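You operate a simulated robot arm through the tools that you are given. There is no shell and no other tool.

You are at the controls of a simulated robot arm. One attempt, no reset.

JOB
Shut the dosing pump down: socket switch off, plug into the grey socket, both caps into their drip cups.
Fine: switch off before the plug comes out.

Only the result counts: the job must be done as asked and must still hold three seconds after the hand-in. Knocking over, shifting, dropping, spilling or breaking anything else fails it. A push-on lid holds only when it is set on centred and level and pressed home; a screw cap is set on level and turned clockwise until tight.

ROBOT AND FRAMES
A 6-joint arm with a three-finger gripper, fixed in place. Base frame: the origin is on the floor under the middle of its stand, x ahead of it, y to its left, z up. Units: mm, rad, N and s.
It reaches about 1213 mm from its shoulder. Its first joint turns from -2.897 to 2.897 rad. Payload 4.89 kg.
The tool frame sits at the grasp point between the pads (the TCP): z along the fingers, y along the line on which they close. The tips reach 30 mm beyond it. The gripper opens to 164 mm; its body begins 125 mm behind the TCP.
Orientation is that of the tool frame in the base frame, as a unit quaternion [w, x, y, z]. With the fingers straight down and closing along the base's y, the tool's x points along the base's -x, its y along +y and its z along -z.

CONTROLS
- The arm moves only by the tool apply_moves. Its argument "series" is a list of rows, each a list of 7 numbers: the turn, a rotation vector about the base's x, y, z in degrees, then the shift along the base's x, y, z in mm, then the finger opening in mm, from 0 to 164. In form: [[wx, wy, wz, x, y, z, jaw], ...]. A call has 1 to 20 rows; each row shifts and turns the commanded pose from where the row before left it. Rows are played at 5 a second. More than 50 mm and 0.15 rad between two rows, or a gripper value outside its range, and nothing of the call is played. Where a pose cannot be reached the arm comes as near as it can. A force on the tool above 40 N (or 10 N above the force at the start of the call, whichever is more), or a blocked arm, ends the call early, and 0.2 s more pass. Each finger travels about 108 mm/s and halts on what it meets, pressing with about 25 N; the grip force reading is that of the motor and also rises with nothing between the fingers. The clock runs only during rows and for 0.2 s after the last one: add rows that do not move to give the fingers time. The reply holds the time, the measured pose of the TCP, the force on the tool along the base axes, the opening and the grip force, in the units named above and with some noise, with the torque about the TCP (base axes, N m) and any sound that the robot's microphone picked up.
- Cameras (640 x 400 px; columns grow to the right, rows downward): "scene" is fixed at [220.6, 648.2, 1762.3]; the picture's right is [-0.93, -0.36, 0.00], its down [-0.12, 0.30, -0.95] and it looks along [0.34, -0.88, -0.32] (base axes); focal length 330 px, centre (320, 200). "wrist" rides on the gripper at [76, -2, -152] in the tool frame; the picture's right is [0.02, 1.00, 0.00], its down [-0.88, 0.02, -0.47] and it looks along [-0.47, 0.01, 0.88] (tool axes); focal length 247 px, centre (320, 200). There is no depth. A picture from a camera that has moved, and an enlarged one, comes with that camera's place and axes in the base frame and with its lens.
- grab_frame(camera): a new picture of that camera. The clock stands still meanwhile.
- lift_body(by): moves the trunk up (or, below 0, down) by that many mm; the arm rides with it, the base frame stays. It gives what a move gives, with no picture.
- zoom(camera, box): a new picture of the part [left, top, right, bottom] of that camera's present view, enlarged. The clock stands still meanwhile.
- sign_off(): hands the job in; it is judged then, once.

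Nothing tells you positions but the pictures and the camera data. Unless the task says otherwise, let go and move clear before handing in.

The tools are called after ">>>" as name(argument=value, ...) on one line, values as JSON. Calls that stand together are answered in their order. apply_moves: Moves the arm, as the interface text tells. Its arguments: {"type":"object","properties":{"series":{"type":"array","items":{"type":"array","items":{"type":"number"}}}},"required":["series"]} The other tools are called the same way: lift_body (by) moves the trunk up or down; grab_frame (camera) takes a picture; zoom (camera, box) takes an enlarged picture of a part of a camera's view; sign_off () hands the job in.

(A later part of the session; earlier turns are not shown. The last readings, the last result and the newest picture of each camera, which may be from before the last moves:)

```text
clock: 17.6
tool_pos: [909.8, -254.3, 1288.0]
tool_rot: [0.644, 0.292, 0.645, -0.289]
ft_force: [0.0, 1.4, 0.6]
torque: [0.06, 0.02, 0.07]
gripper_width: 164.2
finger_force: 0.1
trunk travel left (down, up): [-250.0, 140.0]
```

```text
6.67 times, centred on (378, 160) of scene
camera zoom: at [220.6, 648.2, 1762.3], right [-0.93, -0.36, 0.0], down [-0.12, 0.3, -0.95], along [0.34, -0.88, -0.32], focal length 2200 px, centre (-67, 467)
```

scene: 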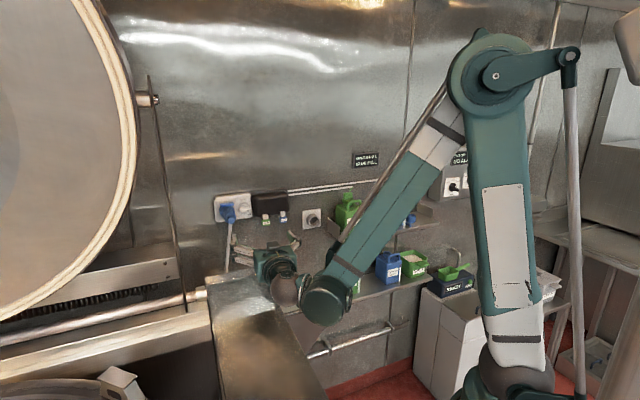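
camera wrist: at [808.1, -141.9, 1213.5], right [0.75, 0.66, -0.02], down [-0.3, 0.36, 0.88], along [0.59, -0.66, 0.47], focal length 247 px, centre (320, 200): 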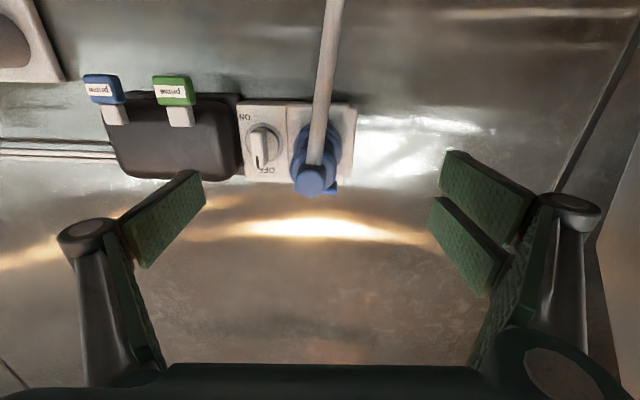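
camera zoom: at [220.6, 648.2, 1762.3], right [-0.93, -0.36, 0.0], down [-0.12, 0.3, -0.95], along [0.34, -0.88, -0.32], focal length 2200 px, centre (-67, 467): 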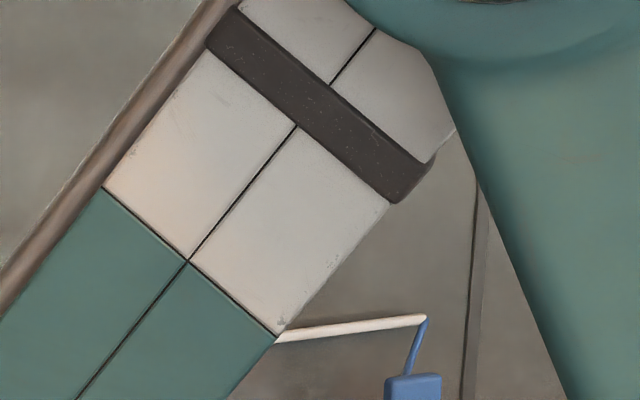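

I see the switch staying at OFF with the thumb clear. Next I study the plug for gripping.

>>> zoom(camera="wrist", box=[230, 80, 390, 180])

>>> zoom(camera="wrist", box=[250, 110, 378, 190])

>>> zoom(camera="scene", box=[208, 190, 256, 220])

>>> zoom(camera="wrist", box=[0, 0, 160, 100])

```text
4.00 times, centred on (310, 130) of wrist
camera zoom: at [808.1, -141.9, 1213.5], right [0.75, 0.66, -0.02], down [-0.3, 0.36, 0.88], along [0.59, -0.66, 0.47], focal length 988 px, centre (360, 480)
```

zoom: 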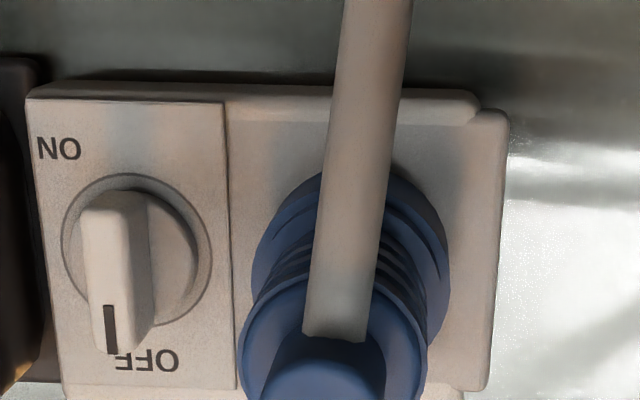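

```text
5.00 times, centred on (314, 150) of wrist
camera zoom: at [808.1, -141.9, 1213.5], right [0.75, 0.66, -0.02], down [-0.3, 0.36, 0.88], along [0.59, -0.66, 0.47], focal length 1235 px, centre (350, 450)
```

zoom: 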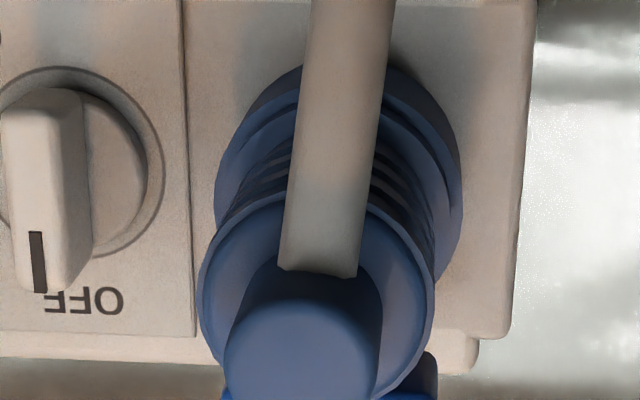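

```text
13.33 times, centred on (232, 205) of scene
camera zoom: at [220.6, 648.2, 1762.3], right [-0.93, -0.36, 0.0], down [-0.12, 0.3, -0.95], along [0.34, -0.88, -0.32], focal length 4400 px, centre (1493, 133)
```

zoom: 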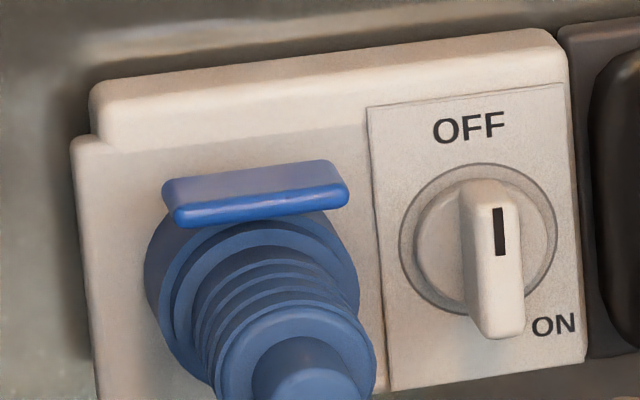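

```text
4.00 times, centred on (80, 50) of wrist
camera zoom: at [808.1, -141.9, 1213.5], right [0.75, 0.66, -0.02], down [-0.3, 0.36, 0.88], along [0.59, -0.66, 0.47], focal length 988 px, centre (1280, 800)
```

zoom: 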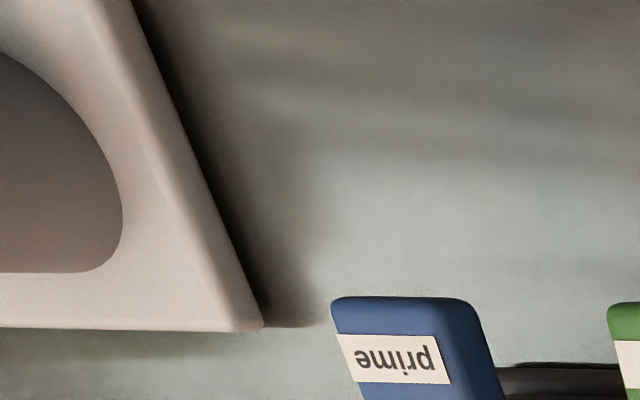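

I judge the plug axis at L≈502, Z≈1292, with a ribbed waist and a rear rim about 46 mm wide around N≈853. I centre the hand on it slightly low to stay under the lid, and narrow the opening to 70 mm before going in.

>>> apply_moves(series=[[0, 0, 0, -4.5, -4.0, -2, 140], [0, 0, 0, 0, 0, 0, 110], [0, 0, 0, 0, 0, 0, 85], [0, 0, 0, 0, 0, 0, 70], [0, 0, 0, 0, 0, 0, 70]])

>>> grab_frame(camera="wrist")

>>> zoom(camera="scene", box=[190, 180, 302, 250])

```text
clock: 18.8
tool_pos: [907.3, -260.0, 1286.7]
tool_rot: [0.643, 0.293, 0.646, -0.288]
ft_force: [-0.4, -0.2, -0.2]
torque: [0.0, 0.0, 0.02]
gripper_width: 70.2
finger_force: 0.1
trunk travel left (down, up): [-250.0, 140.0]
```

```text
taken
camera wrist: at [804.5, -145.9, 1211.3], right [0.75, 0.66, -0.02], down [-0.3, 0.36, 0.88], along [0.59, -0.66, 0.47], focal length 247 px, centre (320, 200)
```

wrist: 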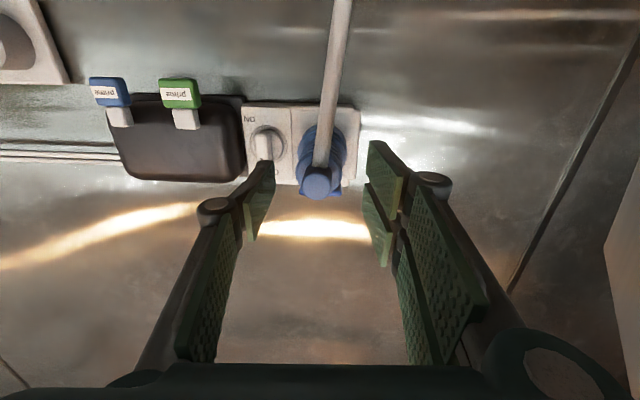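

```text
5.71 times, centred on (246, 215) of scene
camera zoom: at [220.6, 648.2, 1762.3], right [-0.93, -0.36, 0.0], down [-0.12, 0.3, -0.95], along [0.34, -0.88, -0.32], focal length 1886 px, centre (743, 114)
```

zoom: 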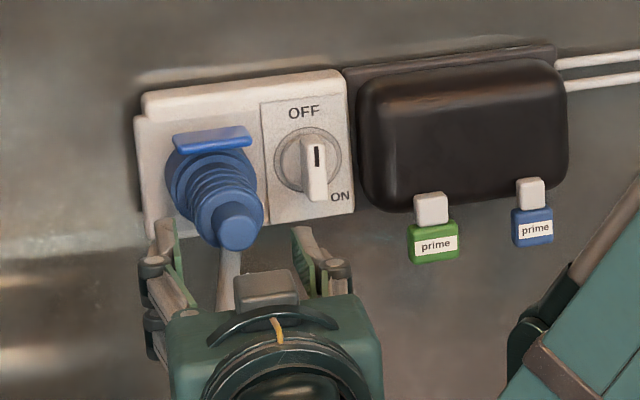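

I see the plug lying between the fingertips. I zoom in to check how well the hand's axis lines up with the plug's axis.

>>> zoom(camera="wrist", box=[240, 90, 400, 190])

>>> zoom(camera="scene", box=[208, 190, 256, 220])

```text
4.00 times, centred on (320, 140) of wrist
camera zoom: at [804.5, -145.9, 1211.3], right [0.75, 0.66, -0.02], down [-0.3, 0.36, 0.88], along [0.59, -0.66, 0.47], focal length 988 px, centre (320, 440)
```

zoom: 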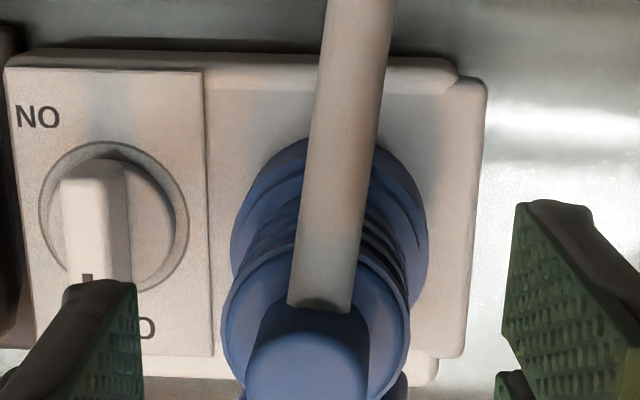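

```text
13.33 times, centred on (232, 205) of scene
camera zoom: at [220.6, 648.2, 1762.3], right [-0.93, -0.36, 0.0], down [-0.12, 0.3, -0.95], along [0.34, -0.88, -0.32], focal length 4400 px, centre (1493, 133)
```

zoom: 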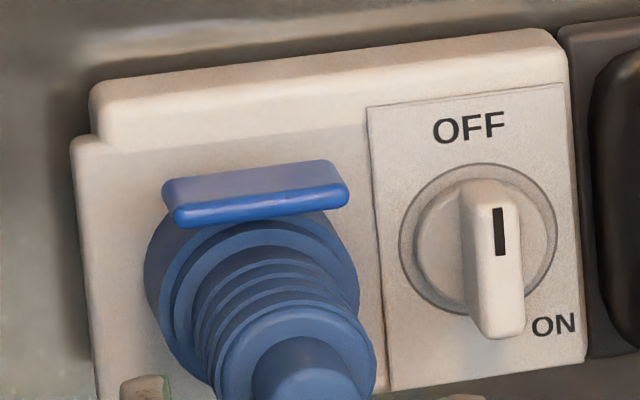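

I find the plug (and so the wall normal) heads about -45.7°, so I turn the hand 2.8° to match, centre on it and advance partway.

>>> apply_moves(series=[[0, 0, 2.8, -3.0, -2.9, 0, 70], [0, 0, 0, 14, -14.3, 0, 70], [0, 0, 0, 14, -14.3, 0, 70], [0, 0, 0, 14, -14.3, 0, 70], [0, 0, 0, 0, 0, 0, 70]])

>>> zoom(camera="wrist", box=[200, 90, 440, 240])

>>> zoom(camera="scene", box=[200, 185, 280, 235])

```text
clock: 20.0
tool_pos: [946.4, -304.4, 1287.0]
tool_rot: [0.65, 0.278, 0.653, -0.272]
ft_force: [0.9, 0.1, 0.3]
torque: [-0.06, -0.02, -0.06]
gripper_width: 70.0
finger_force: 0.0
trunk travel left (down, up): [-250.0, 140.0]
```

```text
2.67 times, centred on (320, 165) of wrist
camera zoom: at [838.9, -197.4, 1211.1], right [0.72, 0.7, -0.02], down [-0.32, 0.35, 0.88], along [0.62, -0.63, 0.47], focal length 659 px, centre (320, 293)
```

zoom: 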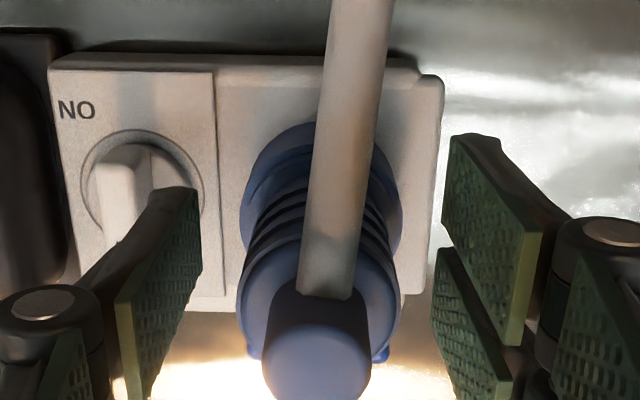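

```text
8.00 times, centred on (240, 210) of scene
camera zoom: at [220.6, 648.2, 1762.3], right [-0.93, -0.36, 0.0], down [-0.12, 0.3, -0.95], along [0.34, -0.88, -0.32], focal length 2640 px, centre (960, 120)
```

zoom: 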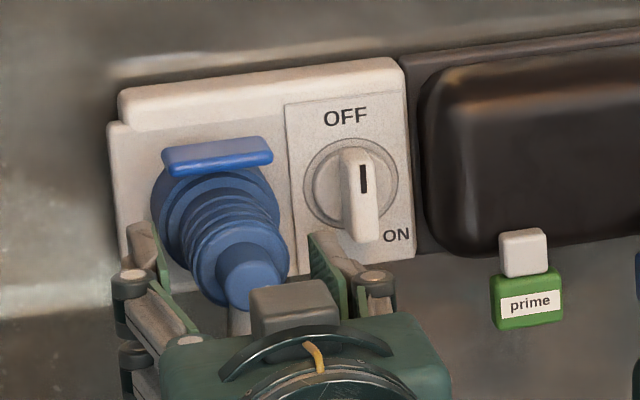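

I see the plug centred between the fingers and the thumb clear of the knob. I advance the last 30 mm and close on the ribbed waist.

>>> apply_moves(series=[[0, 0, 0, 7, -7.15, 0, 70], [0, 0, 0, 7, -7.15, 0, 70], [0, 0, 0, 7, -7.15, 0, 70], [0, 0, 0, 0, 0, 0, 70]])

>>> zoom(camera="wrist", box=[200, 90, 440, 240])

>>> zoom(camera="scene", box=[200, 185, 280, 235])

```text
clock: 21.0
tool_pos: [966.1, -327.6, 1288.2]
tool_rot: [0.65, 0.278, 0.653, -0.273]
ft_force: [-0.1, 0.3, -0.3]
torque: [-0.04, -0.03, 0.01]
gripper_width: 70.1
finger_force: 0.1
trunk travel left (down, up): [-250.0, 140.0]
```

```text
2.67 times, centred on (320, 165) of wrist
camera zoom: at [858.9, -219.6, 1211.9], right [0.72, 0.7, -0.02], down [-0.32, 0.35, 0.88], along [0.62, -0.63, 0.47], focal length 659 px, centre (320, 293)
```

zoom: 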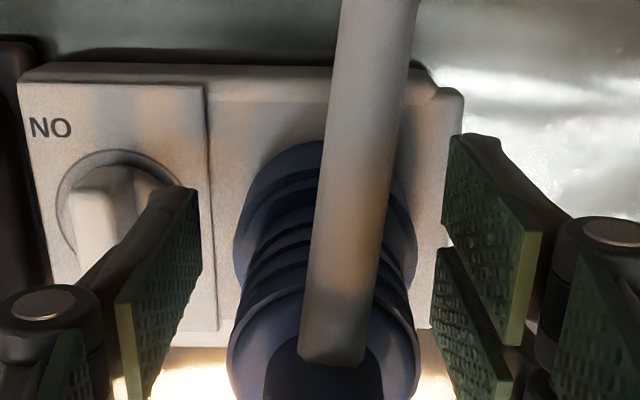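

```text
8.00 times, centred on (240, 210) of scene
camera zoom: at [220.6, 648.2, 1762.3], right [-0.93, -0.36, 0.0], down [-0.12, 0.3, -0.95], along [0.34, -0.88, -0.32], focal length 2640 px, centre (960, 120)
```

zoom: 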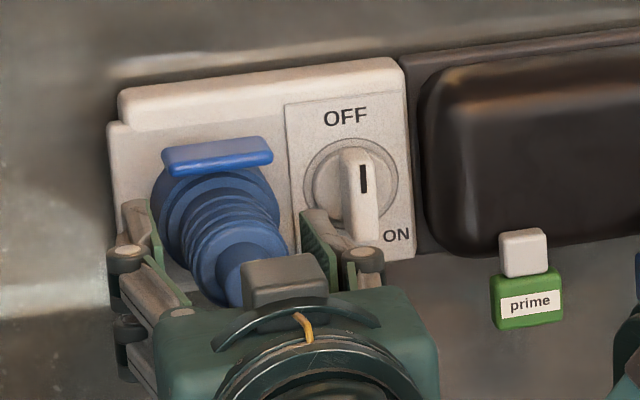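

I see the plug centred between thumb and finger pair, with the pads over the ribs. I close the grip.

>>> apply_moves(series=[[0, 0, 0, 0, 0, 0, 55], [0, 0, 0, 0, 0, 0, 40], [0, 0, 0, 0, 0, 0, 30], [0, 0, 0, 0, 0, 0, 30], [0, 0, 0, 0, 0, 0, 30]])

>>> zoom(camera="wrist", box=[200, 90, 440, 240])

>>> zoom(camera="scene", box=[200, 185, 280, 235])

```text
clock: 22.2
tool_pos: [966.2, -326.0, 1287.9]
tool_rot: [0.651, 0.276, 0.653, -0.272]
ft_force: [3.2, 5.0, -0.3]
torque: [-0.02, 0.03, 0.37]
gripper_width: 50.8
finger_force: 25.1
trunk travel left (down, up): [-250.0, 140.0]
```

```text
2.67 times, centred on (320, 165) of wrist
camera zoom: at [858.9, -219.1, 1211.9], right [0.72, 0.7, -0.02], down [-0.32, 0.35, 0.88], along [0.62, -0.63, 0.47], focal length 659 px, centre (320, 293)
```

zoom: 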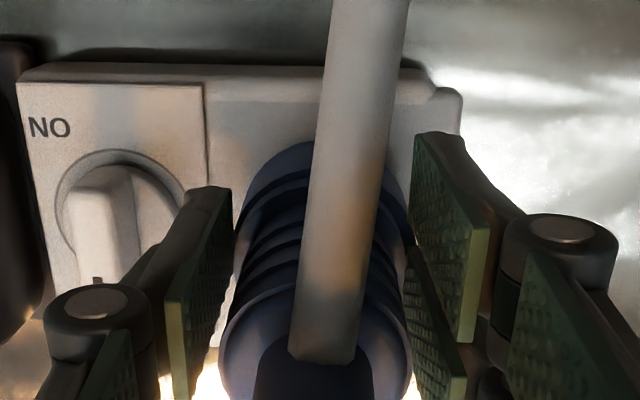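

```text
8.00 times, centred on (240, 210) of scene
camera zoom: at [220.6, 648.2, 1762.3], right [-0.93, -0.36, 0.0], down [-0.12, 0.3, -0.95], along [0.34, -0.88, -0.32], focal length 2640 px, centre (960, 120)
```

zoom: 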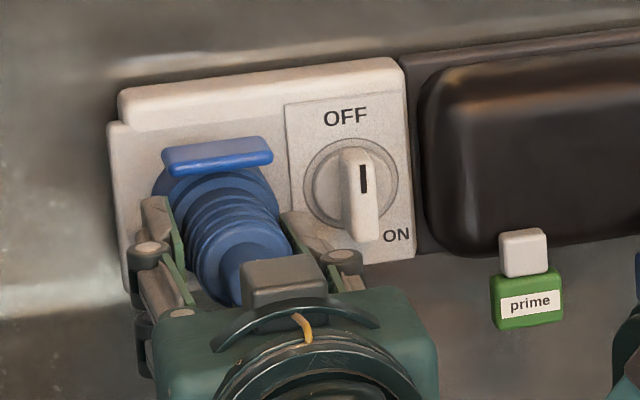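

I have the plug gripped at 51 mm with full grip force. I pull straight out along the wall normal, in small steps.

>>> apply_moves(series=[[0, 0, 0, -2.1, 2.15, 0, 30], [0, 0, 0, -2.8, 2.86, 0, 30], [0, 0, 0, -2.8, 2.86, 0, 30], [0, 0, 0, -2.8, 2.86, 0, 30], [0, 0, 0, 0, 0, 0, 30]])

>>> zoom(camera="wrist", box=[200, 90, 440, 240])

>>> zoom(camera="scene", box=[200, 185, 280, 235])

```text
clock: 23.4
tool_pos: [955.7, -313.6, 1287.9]
tool_rot: [0.65, 0.277, 0.653, -0.273]
ft_force: [-0.1, 0.1, 0.5]
torque: [0.07, 0.05, 0.0]
gripper_width: 50.9
finger_force: 24.9
trunk travel left (down, up): [-250.0, 140.0]
```

```text
2.67 times, centred on (320, 165) of wrist
camera zoom: at [848.6, -207.0, 1212.1], right [0.72, 0.7, -0.02], down [-0.32, 0.35, 0.88], along [0.62, -0.63, 0.47], focal length 659 px, centre (320, 293)
```

zoom: 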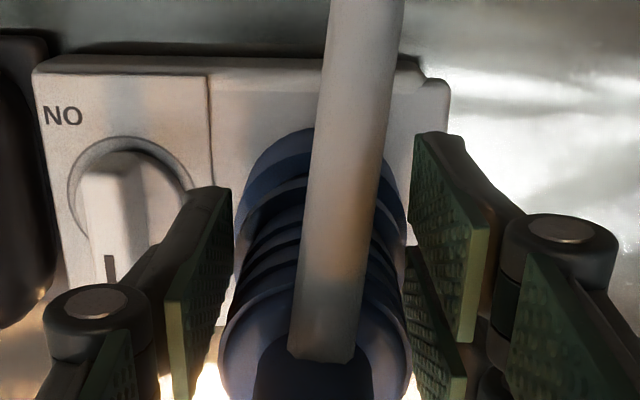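

```text
8.00 times, centred on (240, 210) of scene
camera zoom: at [220.6, 648.2, 1762.3], right [-0.93, -0.36, 0.0], down [-0.12, 0.3, -0.95], along [0.34, -0.88, -0.32], focal length 2640 px, centre (960, 120)
```

zoom: 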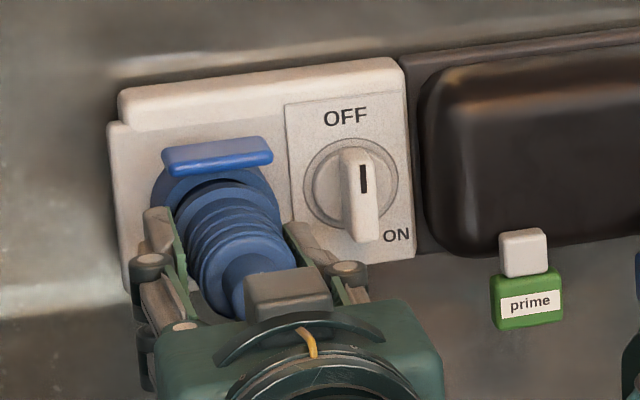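

I see the plug sliding out with the hand, with almost no force. I keep pulling straight out.

>>> apply_moves(series=[[0, 0, 0, -5.6, 5.73, 0, 30], [0, 0, 0, -5.6, 5.73, 0, 30], [0, 0, 0, -5.6, 5.73, 0, 30], [0, 0, 0, -5.6, 5.73, 0, 30], [0, 0, 0, -5.6, 5.73, 0, 30], [0, 0, 0, 0, 0, 0, 30]])

>>> zoom(camera="wrist", box=[200, 90, 440, 240])

>>> zoom(camera="scene", box=[200, 185, 280, 235])

```text
clock: 24.8
tool_pos: [927.6, -285.3, 1287.9]
tool_rot: [0.649, 0.279, 0.653, -0.273]
ft_force: [-0.2, 0.4, 0.9]
torque: [0.04, 0.03, -0.01]
gripper_width: 50.9
finger_force: 25.2
trunk travel left (down, up): [-250.0, 140.0]
```

```text
2.67 times, centred on (320, 165) of wrist
camera zoom: at [820.3, -177.3, 1211.9], right [0.72, 0.7, -0.02], down [-0.32, 0.35, 0.88], along [0.62, -0.63, 0.47], focal length 659 px, centre (320, 293)
```

zoom: 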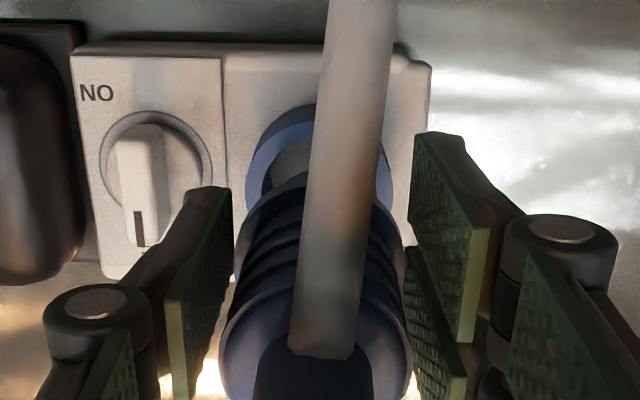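

```text
8.00 times, centred on (240, 210) of scene
camera zoom: at [220.6, 648.2, 1762.3], right [-0.93, -0.36, 0.0], down [-0.12, 0.3, -0.95], along [0.34, -0.88, -0.32], focal length 2640 px, centre (960, 120)
```

zoom: 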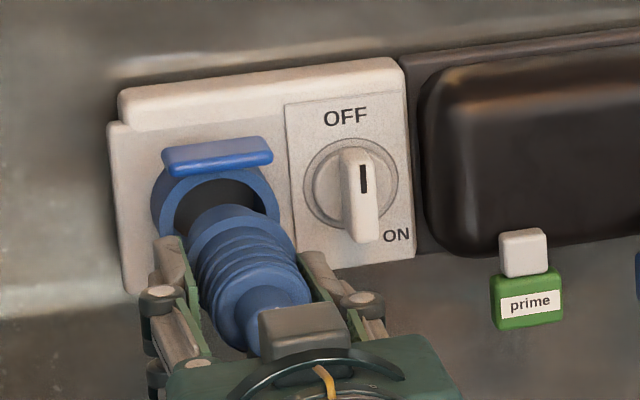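

I see the socket's blue collar opening up and the plug's grey nose emerging. I pull further until the nose is free.

>>> apply_moves(series=[[0, 0, 0, -7, 7.16, 0, 30], [0, 0, 0, -7, 7.16, 0, 30], [0, 0, 0, -7, 7.16, 0, 30], [0, 0, 0, -7, 7.16, 0, 30], [0, 0, 0, -7, 7.16, 0, 30], [0, 0, 0, -7, 7.16, 0, 30], [0, 0, 0, 0, 0, 0, 30]])

>>> grab_frame(camera="wrist")

>>> zoom(camera="scene", box=[180, 185, 340, 285])

```text
clock: 26.4
tool_pos: [886.8, -243.6, 1289.7]
tool_rot: [0.65, 0.278, 0.653, -0.272]
ft_force: [0.0, 0.3, -0.5]
torque: [0.01, 0.01, -0.01]
gripper_width: 50.8
finger_force: 24.9
trunk travel left (down, up): [-250.0, 140.0]
```

```text
taken
camera wrist: at [778.6, -135.9, 1212.8], right [0.72, 0.7, -0.02], down [-0.32, 0.34, 0.88], along [0.62, -0.63, 0.47], focal length 247 px, centre (320, 200)
```

wrist: 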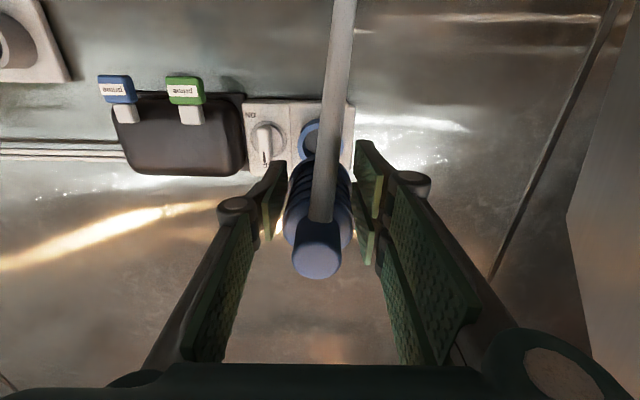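

```text
4.00 times, centred on (260, 235) of scene
camera zoom: at [220.6, 648.2, 1762.3], right [-0.93, -0.36, 0.0], down [-0.12, 0.3, -0.95], along [0.34, -0.88, -0.32], focal length 1320 px, centre (560, 60)
```

zoom: 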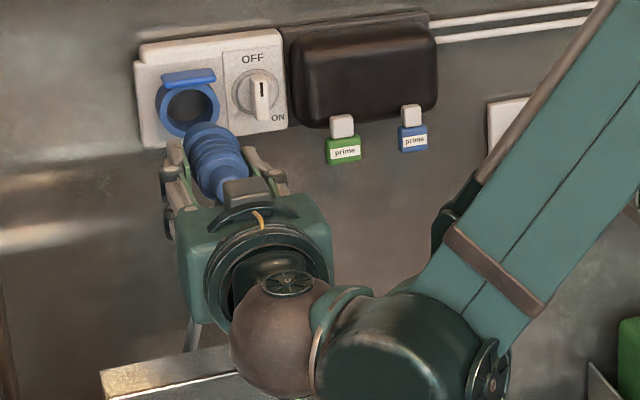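

I see the plug apparently clear of the collar. I zoom in to confirm the nose is free and to see its length.

>>> zoom(camera="wrist", box=[240, 90, 400, 190])

>>> zoom(camera="scene", box=[205, 195, 269, 235])

>>> zoom(camera="wrist", box=[0, 0, 240, 150])

```text
4.00 times, centred on (320, 140) of wrist
camera zoom: at [778.6, -135.9, 1212.8], right [0.72, 0.7, -0.02], down [-0.32, 0.34, 0.88], along [0.62, -0.63, 0.47], focal length 988 px, centre (320, 440)
```

zoom: 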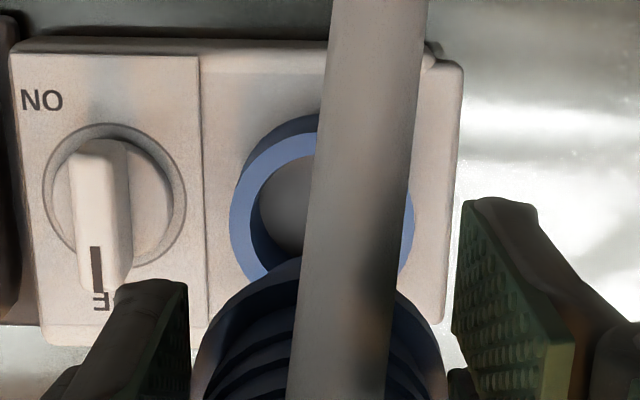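

```text
10.00 times, centred on (237, 215) of scene
camera zoom: at [220.6, 648.2, 1762.3], right [-0.93, -0.36, 0.0], down [-0.12, 0.3, -0.95], along [0.34, -0.88, -0.32], focal length 3300 px, centre (1150, 50)
```

zoom: 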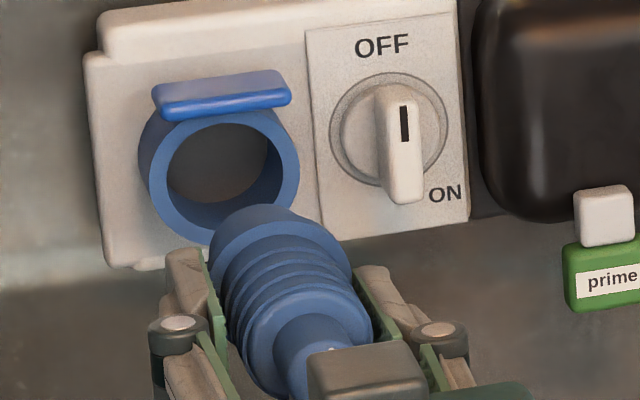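

```text
2.67 times, centred on (120, 75) of wrist
camera zoom: at [778.6, -135.9, 1212.8], right [0.72, 0.7, -0.02], down [-0.32, 0.34, 0.88], along [0.62, -0.63, 0.47], focal length 659 px, centre (853, 533)
```

zoom: 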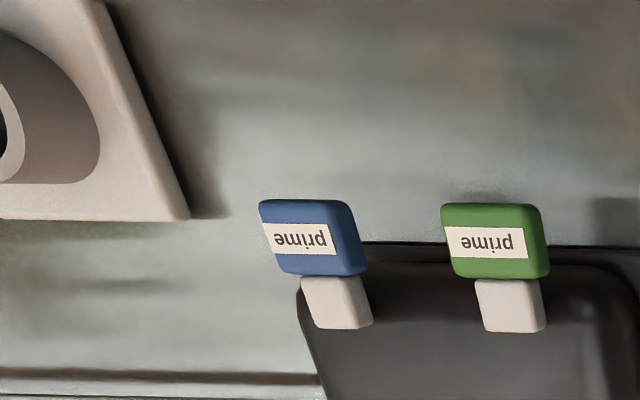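

I see the socket collar empty and the plug free in the hand. I now carry it to the right along the wall, well out from the pump, toward the grey socket.

>>> apply_moves(series=[[0, 0, 0, -17.9, -17.5, -4, 30], [0, 0, 0, -17.9, -17.5, -4, 30], [0, 0, 0, -17.9, -17.5, -4, 30], [0, 0, 0, -17.9, -17.5, -4, 30], [0, 0, 0, -17.9, -17.5, -4, 30], [0, 0, 0, -17.9, -17.5, -4, 30], [0, 0, 0, -17.9, -17.5, -4, 30], [0, 0, 0, -17.9, -17.5, -4, 30], [0, 0, 0, 0, 0, 0, 30]])

>>> grab_frame(camera="wrist")

>>> grab_frame(camera="scene")

```text
clock: 28.4
tool_pos: [743.3, -382.7, 1255.3]
tool_rot: [0.65, 0.277, 0.653, -0.272]
ft_force: [0.0, 0.1, 0.5]
torque: [0.0, 0.05, 0.07]
gripper_width: 50.8
finger_force: 25.0
trunk travel left (down, up): [-250.0, 140.0]
```

```text
taken
camera wrist: at [635.2, -275.1, 1179.4], right [0.72, 0.7, -0.02], down [-0.32, 0.34, 0.88], along [0.62, -0.63, 0.47], focal length 247 px, centre (320, 200)
```

wrist: 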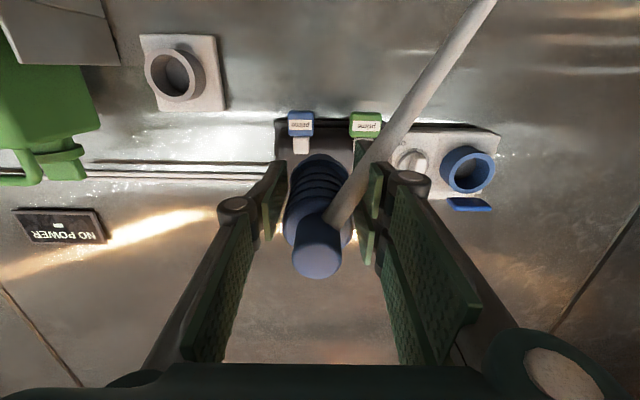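

```text
taken
```

scene: 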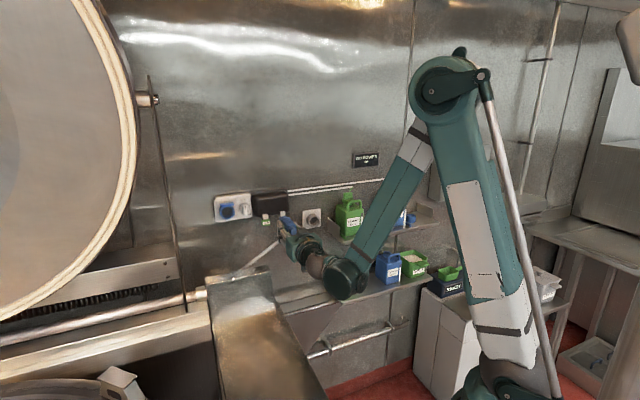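

I see the display now says NO POWER and the plug is held well. I zoom on the grey socket to measure it.

>>> zoom(camera="wrist", box=[120, 20, 248, 100])

>>> zoom(camera="scene", box=[272, 190, 368, 250])

>>> zoom(camera="wrist", box=[240, 110, 400, 210])

>>> zoom(camera="wrist", box=[0, 0, 160, 100])

```text
5.00 times, centred on (184, 60) of wrist
camera zoom: at [635.2, -275.1, 1179.4], right [0.72, 0.7, -0.02], down [-0.32, 0.34, 0.88], along [0.62, -0.63, 0.47], focal length 1235 px, centre (1000, 900)
```

zoom: 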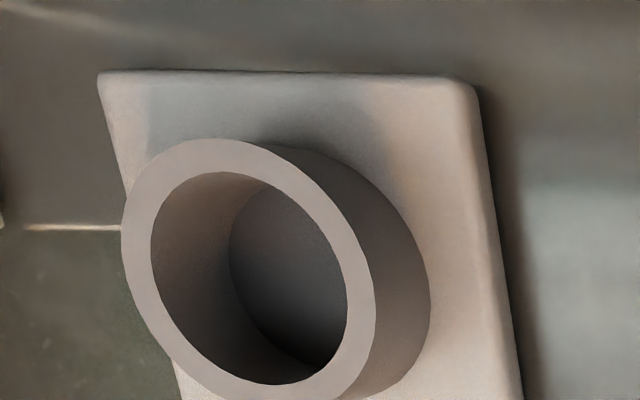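

```text
6.67 times, centred on (320, 220) of scene
camera zoom: at [220.6, 648.2, 1762.3], right [-0.93, -0.36, 0.0], down [-0.12, 0.3, -0.95], along [0.34, -0.88, -0.32], focal length 2200 px, centre (320, 67)
```

zoom: 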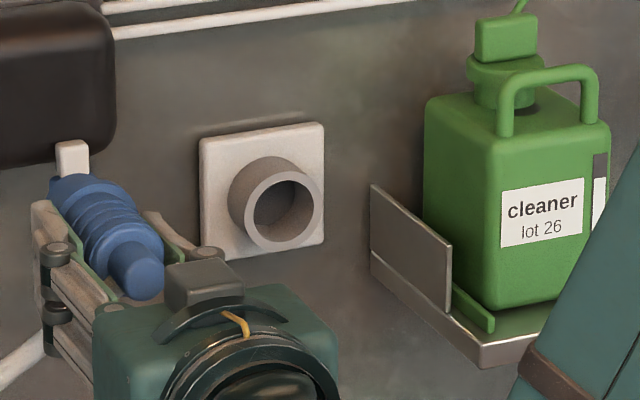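

```text
4.00 times, centred on (320, 160) of wrist
camera zoom: at [635.2, -275.1, 1179.4], right [0.72, 0.7, -0.02], down [-0.32, 0.34, 0.88], along [0.62, -0.63, 0.47], focal length 988 px, centre (320, 360)
```

zoom: 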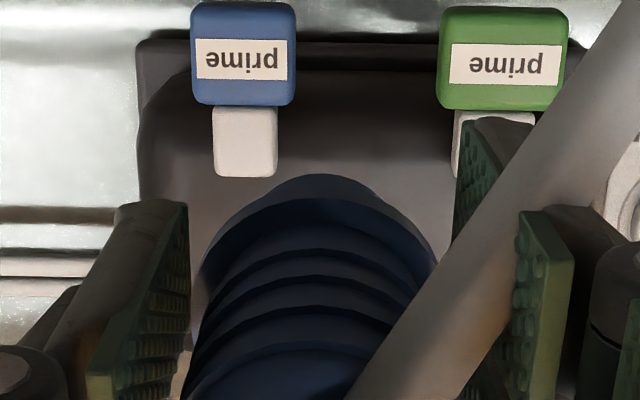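

```text
4.00 times, centred on (80, 50) of wrist
camera zoom: at [635.2, -275.1, 1179.4], right [0.72, 0.7, -0.02], down [-0.32, 0.34, 0.88], along [0.62, -0.63, 0.47], focal length 988 px, centre (1280, 800)
```

zoom: 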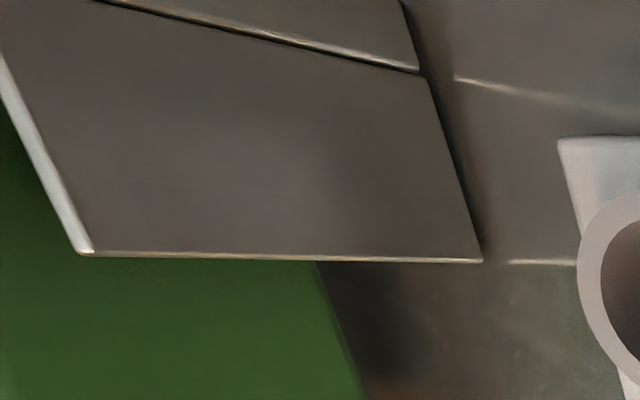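

I place the grey ring's front centre at about L'=90, N'=957, Z=1187, with the shelf's end plate safely to its right. I move in front of it, still about 120 mm out.

>>> apply_moves(series=[[0, 0, 0, -17.7, -17.2, -10, 30], [0, 0, 0, -17.7, -17.2, -10, 30], [0, 0, 0, -17.7, -17.2, -10, 30], [0, 0, 0, -17.7, -17.2, -10, 30], [0, 0, 0, -17.7, -17.2, -10, 30], [0, 0, 0, -17.7, -17.2, -10, 30], [0, 0, 0, -17.7, -17.2, -10, 30], [0, 0, 0, 0, 0, 0, 30]])

>>> grab_frame(camera="wrist")

>>> grab_frame(camera="scene")

>>> zoom(camera="scene", box=[250, 180, 410, 280])

```text
clock: 30.2
tool_pos: [623.5, -505.7, 1200.3]
tool_rot: [0.649, 0.278, 0.654, -0.272]
ft_force: [0.0, -0.1, -0.2]
torque: [0.01, 0.02, 0.01]
gripper_width: 50.9
finger_force: 25.1
out of reach, approached as far as the arm can: row 6, 7
trunk travel left (down, up): [-250.0, 140.0]
```

```text
taken
camera wrist: at [516.6, -397.3, 1125.0], right [0.72, 0.7, -0.02], down [-0.31, 0.34, 0.89], along [0.62, -0.63, 0.46], focal length 247 px, centre (320, 200)
```

wrist: 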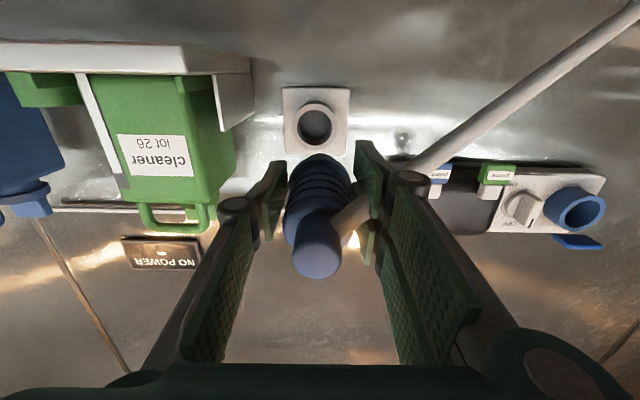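

```text
taken
```

scene: 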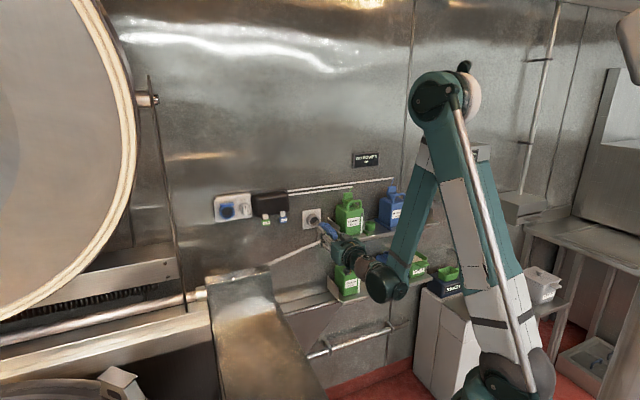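

```text
4.00 times, centred on (330, 230) of scene
camera zoom: at [220.6, 648.2, 1762.3], right [-0.93, -0.36, 0.0], down [-0.12, 0.3, -0.95], along [0.34, -0.88, -0.32], focal length 1320 px, centre (280, 80)
```

zoom: 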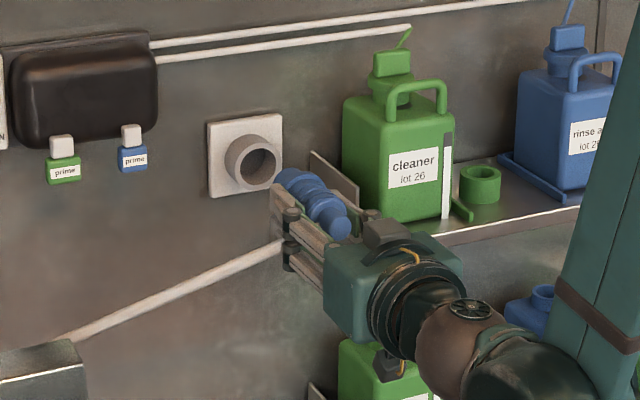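

I see the plug now in front of the grey socket, but the arm is folded too tightly to go the last 17 mm lower. I'll measure the alignment here and then lower the trunk a little.

>>> zoom(camera="wrist", box=[240, 80, 400, 180])

>>> zoom(camera="scene", box=[290, 200, 354, 240])

```text
4.00 times, centred on (320, 130) of wrist
camera zoom: at [516.6, -397.3, 1125.0], right [0.72, 0.7, -0.02], down [-0.31, 0.34, 0.89], along [0.62, -0.63, 0.46], focal length 988 px, centre (320, 480)
```

zoom: 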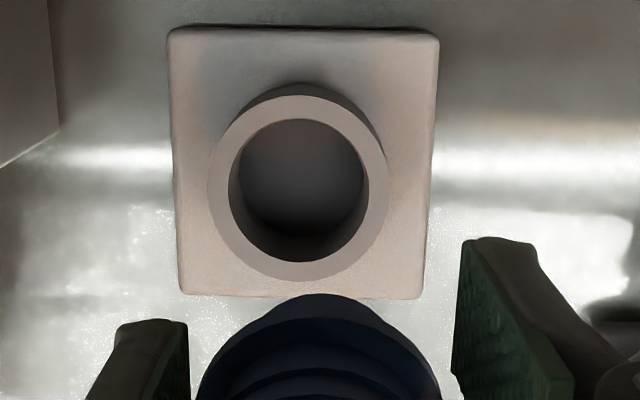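

```text
10.00 times, centred on (322, 220) of scene
camera zoom: at [220.6, 648.2, 1762.3], right [-0.93, -0.36, 0.0], down [-0.12, 0.3, -0.95], along [0.34, -0.88, -0.32], focal length 3300 px, centre (300, 0)
```

zoom: 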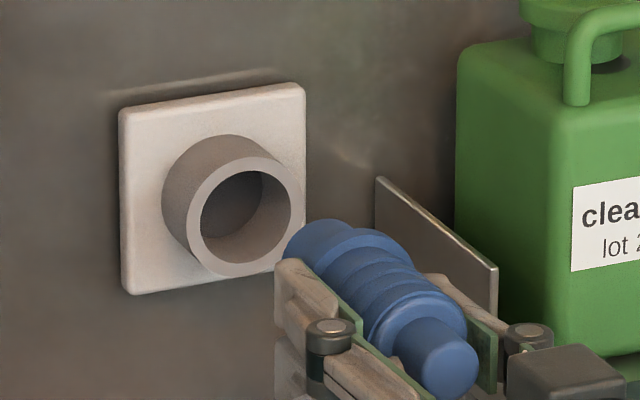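

I measure the grey ring's centre about 6 mm right of and 13 mm below the plug's axis. I lower the trunk by 17 mm to bring the hand to the right height.

>>> lift_body(by=-17)

```text
clock: 30.8
tool_pos: [624.6, -505.8, 1183.0]
tool_rot: [0.649, 0.277, 0.654, -0.272]
ft_force: [0.1, -0.2, -0.4]
torque: [0.0, 0.01, 0.02]
gripper_width: 51.0
finger_force: 24.9
trunk travel left (down, up): [-233.0, 157.0]
```

The hand is now at Z=1183. I make a small test move: right by 6 mm and forward by 12 mm, and see where it lands.

>>> apply_moves(series=[[0, 0, 0, -2.2, -2.2, 0, 30], [0, 0, 0, -2.2, -2.2, 0, 30], [0, 0, 0, 8.4, -8.6, 0, 30], [0, 0, 0, 0, 0, 0, 30]])

>>> zoom(camera="wrist", box=[240, 80, 400, 180])

>>> zoom(camera="scene", box=[290, 200, 354, 240])

```text
clock: 31.8
tool_pos: [627.5, -518.3, 1183.8]
tool_rot: [0.649, 0.278, 0.654, -0.272]
ft_force: [0.2, -0.4, 0.3]
torque: [0.01, 0.03, 0.0]
gripper_width: 50.9
finger_force: 24.8
trunk travel left (down, up): [-233.0, 157.0]
```

```text
4.00 times, centred on (320, 130) of wrist
camera zoom: at [520.7, -411.1, 1108.4], right [0.72, 0.7, -0.02], down [-0.31, 0.34, 0.89], along [0.62, -0.63, 0.46], focal length 988 px, centre (320, 480)
```

zoom: 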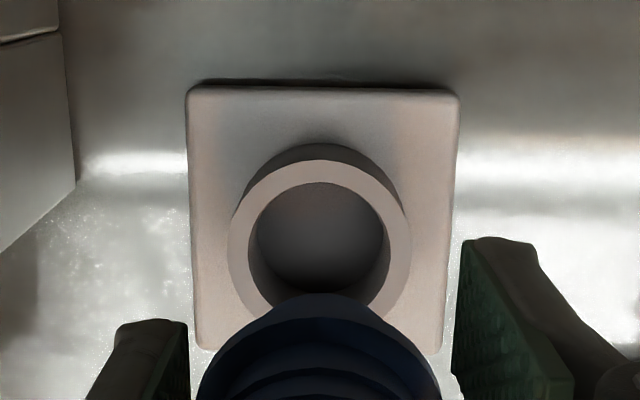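

```text
10.00 times, centred on (322, 220) of scene
camera zoom: at [220.6, 648.2, 1762.3], right [-0.93, -0.36, 0.0], down [-0.12, 0.3, -0.95], along [0.34, -0.88, -0.32], focal length 3300 px, centre (300, 0)
```

zoom: 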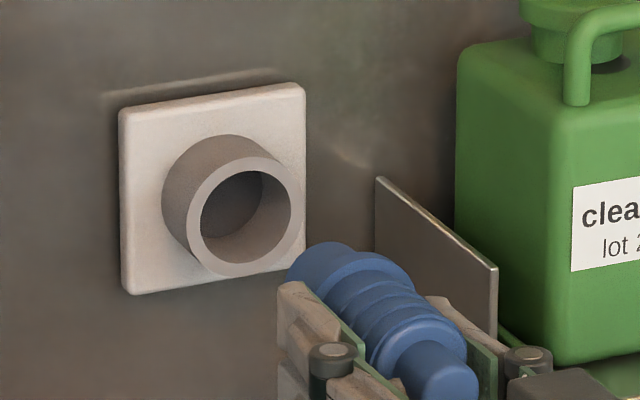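

I see the plug nearly in line with the ring from the wrist camera, but the scene view suggests a height offset. I zoom in on both to settle it before inserting.

>>> zoom(camera="scene", box=[300, 208, 348, 238])

>>> zoom(camera="scene", box=[316, 220, 348, 240])

>>> zoom(camera="wrist", box=[256, 120, 384, 200])

>>> zoom(camera="wrist", box=[224, 150, 416, 270])

```text
13.33 times, centred on (324, 223) of scene
camera zoom: at [220.6, 648.2, 1762.3], right [-0.93, -0.36, 0.0], down [-0.12, 0.3, -0.95], along [0.34, -0.88, -0.32], focal length 4400 px, centre (267, -107)
```

zoom: 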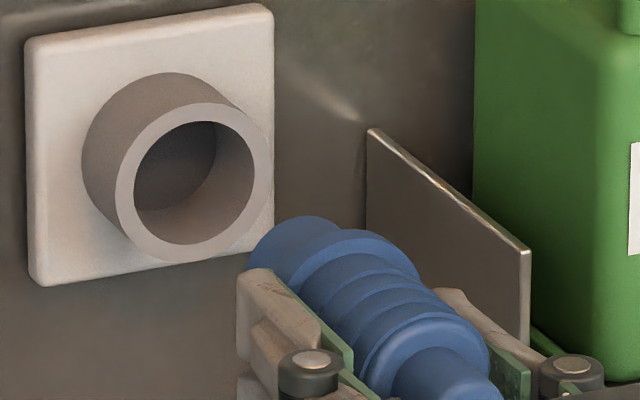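

```text
16.00 times, centred on (332, 230) of scene
camera zoom: at [220.6, 648.2, 1762.3], right [-0.93, -0.36, 0.0], down [-0.12, 0.3, -0.95], along [0.34, -0.88, -0.32], focal length 5280 px, centre (128, -280)
```

zoom: 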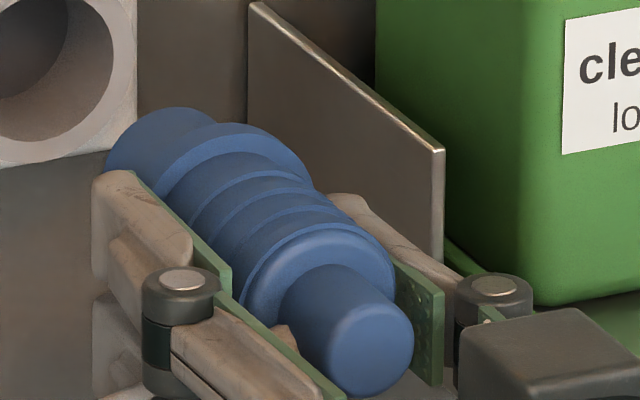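

```text
5.00 times, centred on (320, 160) of wrist
camera zoom: at [520.7, -411.1, 1108.4], right [0.72, 0.7, -0.02], down [-0.31, 0.34, 0.89], along [0.62, -0.63, 0.46], focal length 1235 px, centre (320, 400)
```

zoom: 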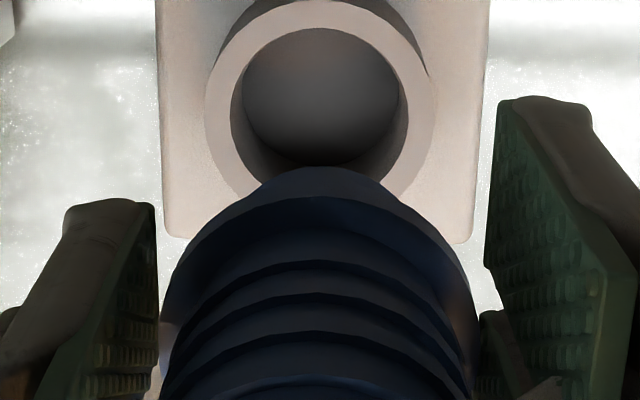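

```text
3.33 times, centred on (320, 210) of wrist
camera zoom: at [520.7, -411.1, 1108.4], right [0.72, 0.7, -0.02], down [-0.31, 0.34, 0.89], along [0.62, -0.63, 0.46], focal length 823 px, centre (320, 167)
```

zoom: 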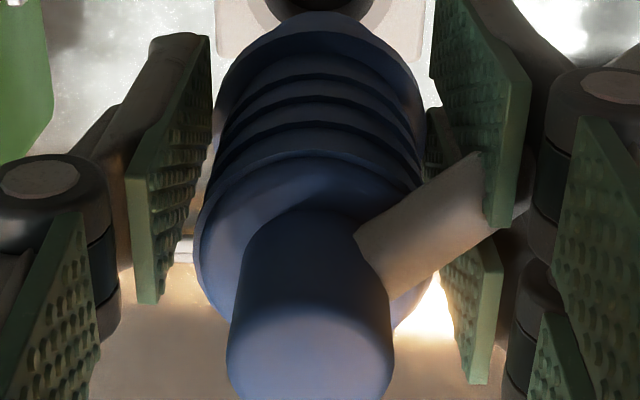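

I conclude the plug sits roughly 6 mm too high relative to the ring, and laterally it is about right. I lower while advancing and stop about 17 mm short to check again.

>>> apply_moves(series=[[0, 0, 0, 14.8, -14.9, -1.5, 30], [0, 0, 0, 14.8, -14.9, -1.5, 30], [0, 0, 0, 14.8, -14.9, -1.5, 30], [0, 0, 0, 14.8, -14.9, -1.5, 30], [0, 0, 0, 0, 0, 0, 30]])

>>> zoom(camera="wrist", box=[224, 80, 416, 200])

>>> zoom(camera="scene", box=[296, 205, 344, 235])

```text
clock: 33.0
tool_pos: [688.0, -578.5, 1177.8]
tool_rot: [0.648, 0.278, 0.655, -0.271]
ft_force: [0.3, 0.3, -1.0]
torque: [-0.04, 0.05, -0.01]
gripper_width: 51.2
finger_force: 24.8
trunk travel left (down, up): [-233.0, 157.0]
```

```text
3.33 times, centred on (320, 140) of wrist
camera zoom: at [580.6, -470.0, 1102.8], right [0.72, 0.7, -0.02], down [-0.31, 0.34, 0.89], along [0.62, -0.63, 0.46], focal length 823 px, centre (320, 400)
```

zoom: 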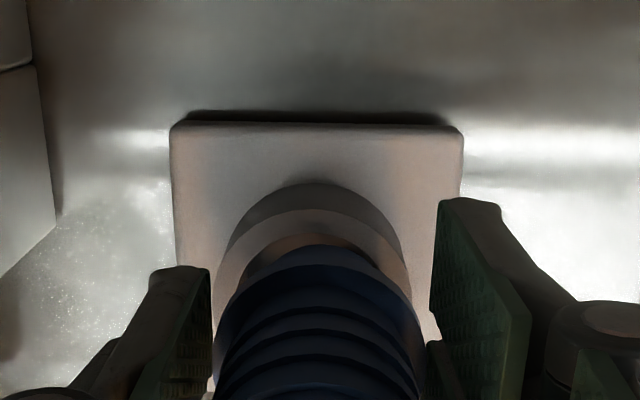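

```text
13.33 times, centred on (320, 220) of scene
camera zoom: at [220.6, 648.2, 1762.3], right [-0.93, -0.36, 0.0], down [-0.12, 0.3, -0.95], along [0.34, -0.88, -0.32], focal length 4400 px, centre (320, -67)
```

zoom: 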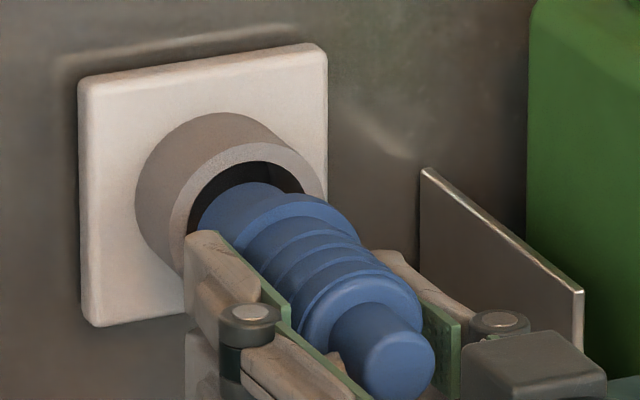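

I see the nose right at the ring's mouth. I zoom in tightly from both sides to fine-tune centring.

>>> zoom(camera="wrist", box=[272, 130, 368, 190])

>>> zoom(camera="scene", box=[306, 212, 330, 227])

```text
6.67 times, centred on (320, 160) of wrist
camera zoom: at [580.6, -470.0, 1102.8], right [0.72, 0.7, -0.02], down [-0.31, 0.34, 0.89], along [0.62, -0.63, 0.46], focal length 1646 px, centre (320, 467)
```

zoom: 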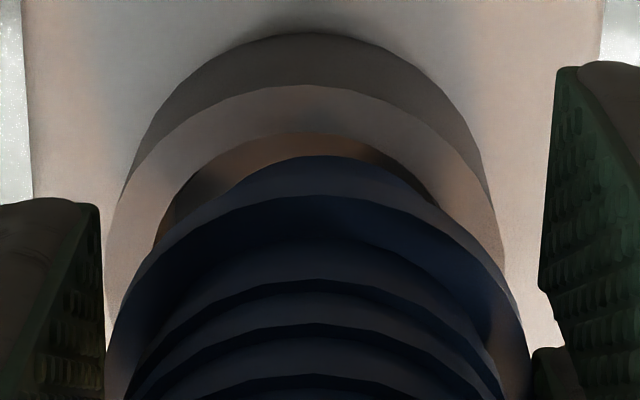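

```text
16.00 times, centred on (318, 220) of scene
camera zoom: at [220.6, 648.2, 1762.3], right [-0.93, -0.36, 0.0], down [-0.12, 0.3, -0.95], along [0.34, -0.88, -0.32], focal length 5280 px, centre (352, -112)
```

zoom: 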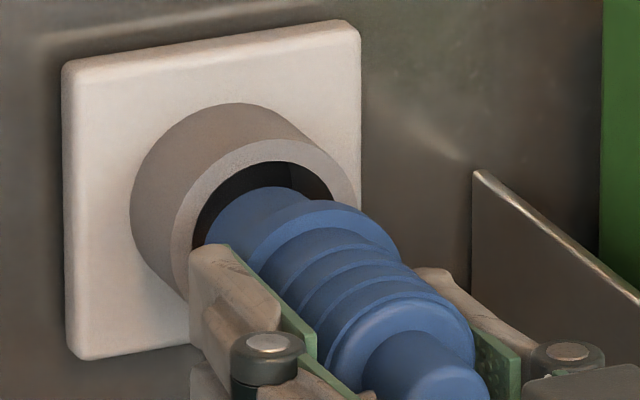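

I estimate the nose needs to go about 3 mm right and 1.7 mm up, with a slight yaw and pitch trim. I apply that and re-check.

>>> apply_moves(series=[[-0.5, -0.49, -1.0, -1.36, -1.33, 1.1, 30], [0, 0, 0, 0, 0, 0, 30], [0, 0, 0, 0, 0, 0, 30]])

>>> zoom(camera="wrist", box=[272, 130, 368, 190])

>>> zoom(camera="scene", box=[306, 212, 330, 227])

```text
clock: 33.8
tool_pos: [685.0, -579.9, 1178.0]
tool_rot: [0.65, 0.283, 0.647, -0.28]
ft_force: [0.4, 1.0, 0.6]
torque: [0.02, 0.02, 0.02]
gripper_width: 51.0
finger_force: 24.9
trunk travel left (down, up): [-233.0, 157.0]
```

```text
6.67 times, centred on (320, 160) of wrist
camera zoom: at [581.4, -469.8, 1101.6], right [0.73, 0.69, -0.02], down [-0.31, 0.36, 0.88], along [0.61, -0.64, 0.47], focal length 1646 px, centre (320, 467)
```

zoom: 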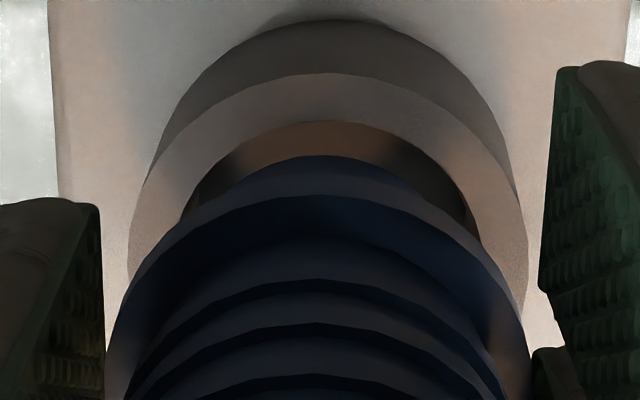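

```text
16.00 times, centred on (318, 220) of scene
camera zoom: at [220.6, 648.2, 1762.3], right [-0.93, -0.36, 0.0], down [-0.12, 0.3, -0.95], along [0.34, -0.88, -0.32], focal length 5280 px, centre (352, -112)
```

zoom: 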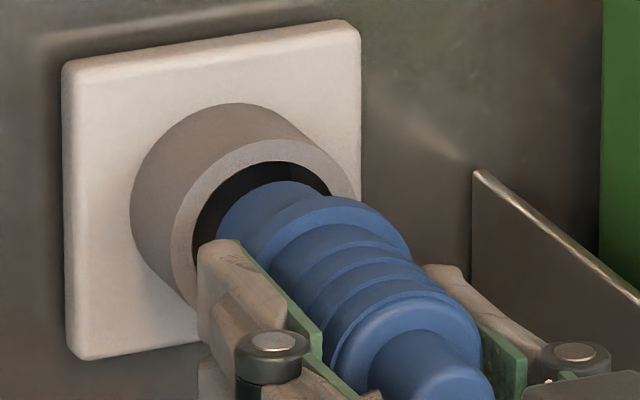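

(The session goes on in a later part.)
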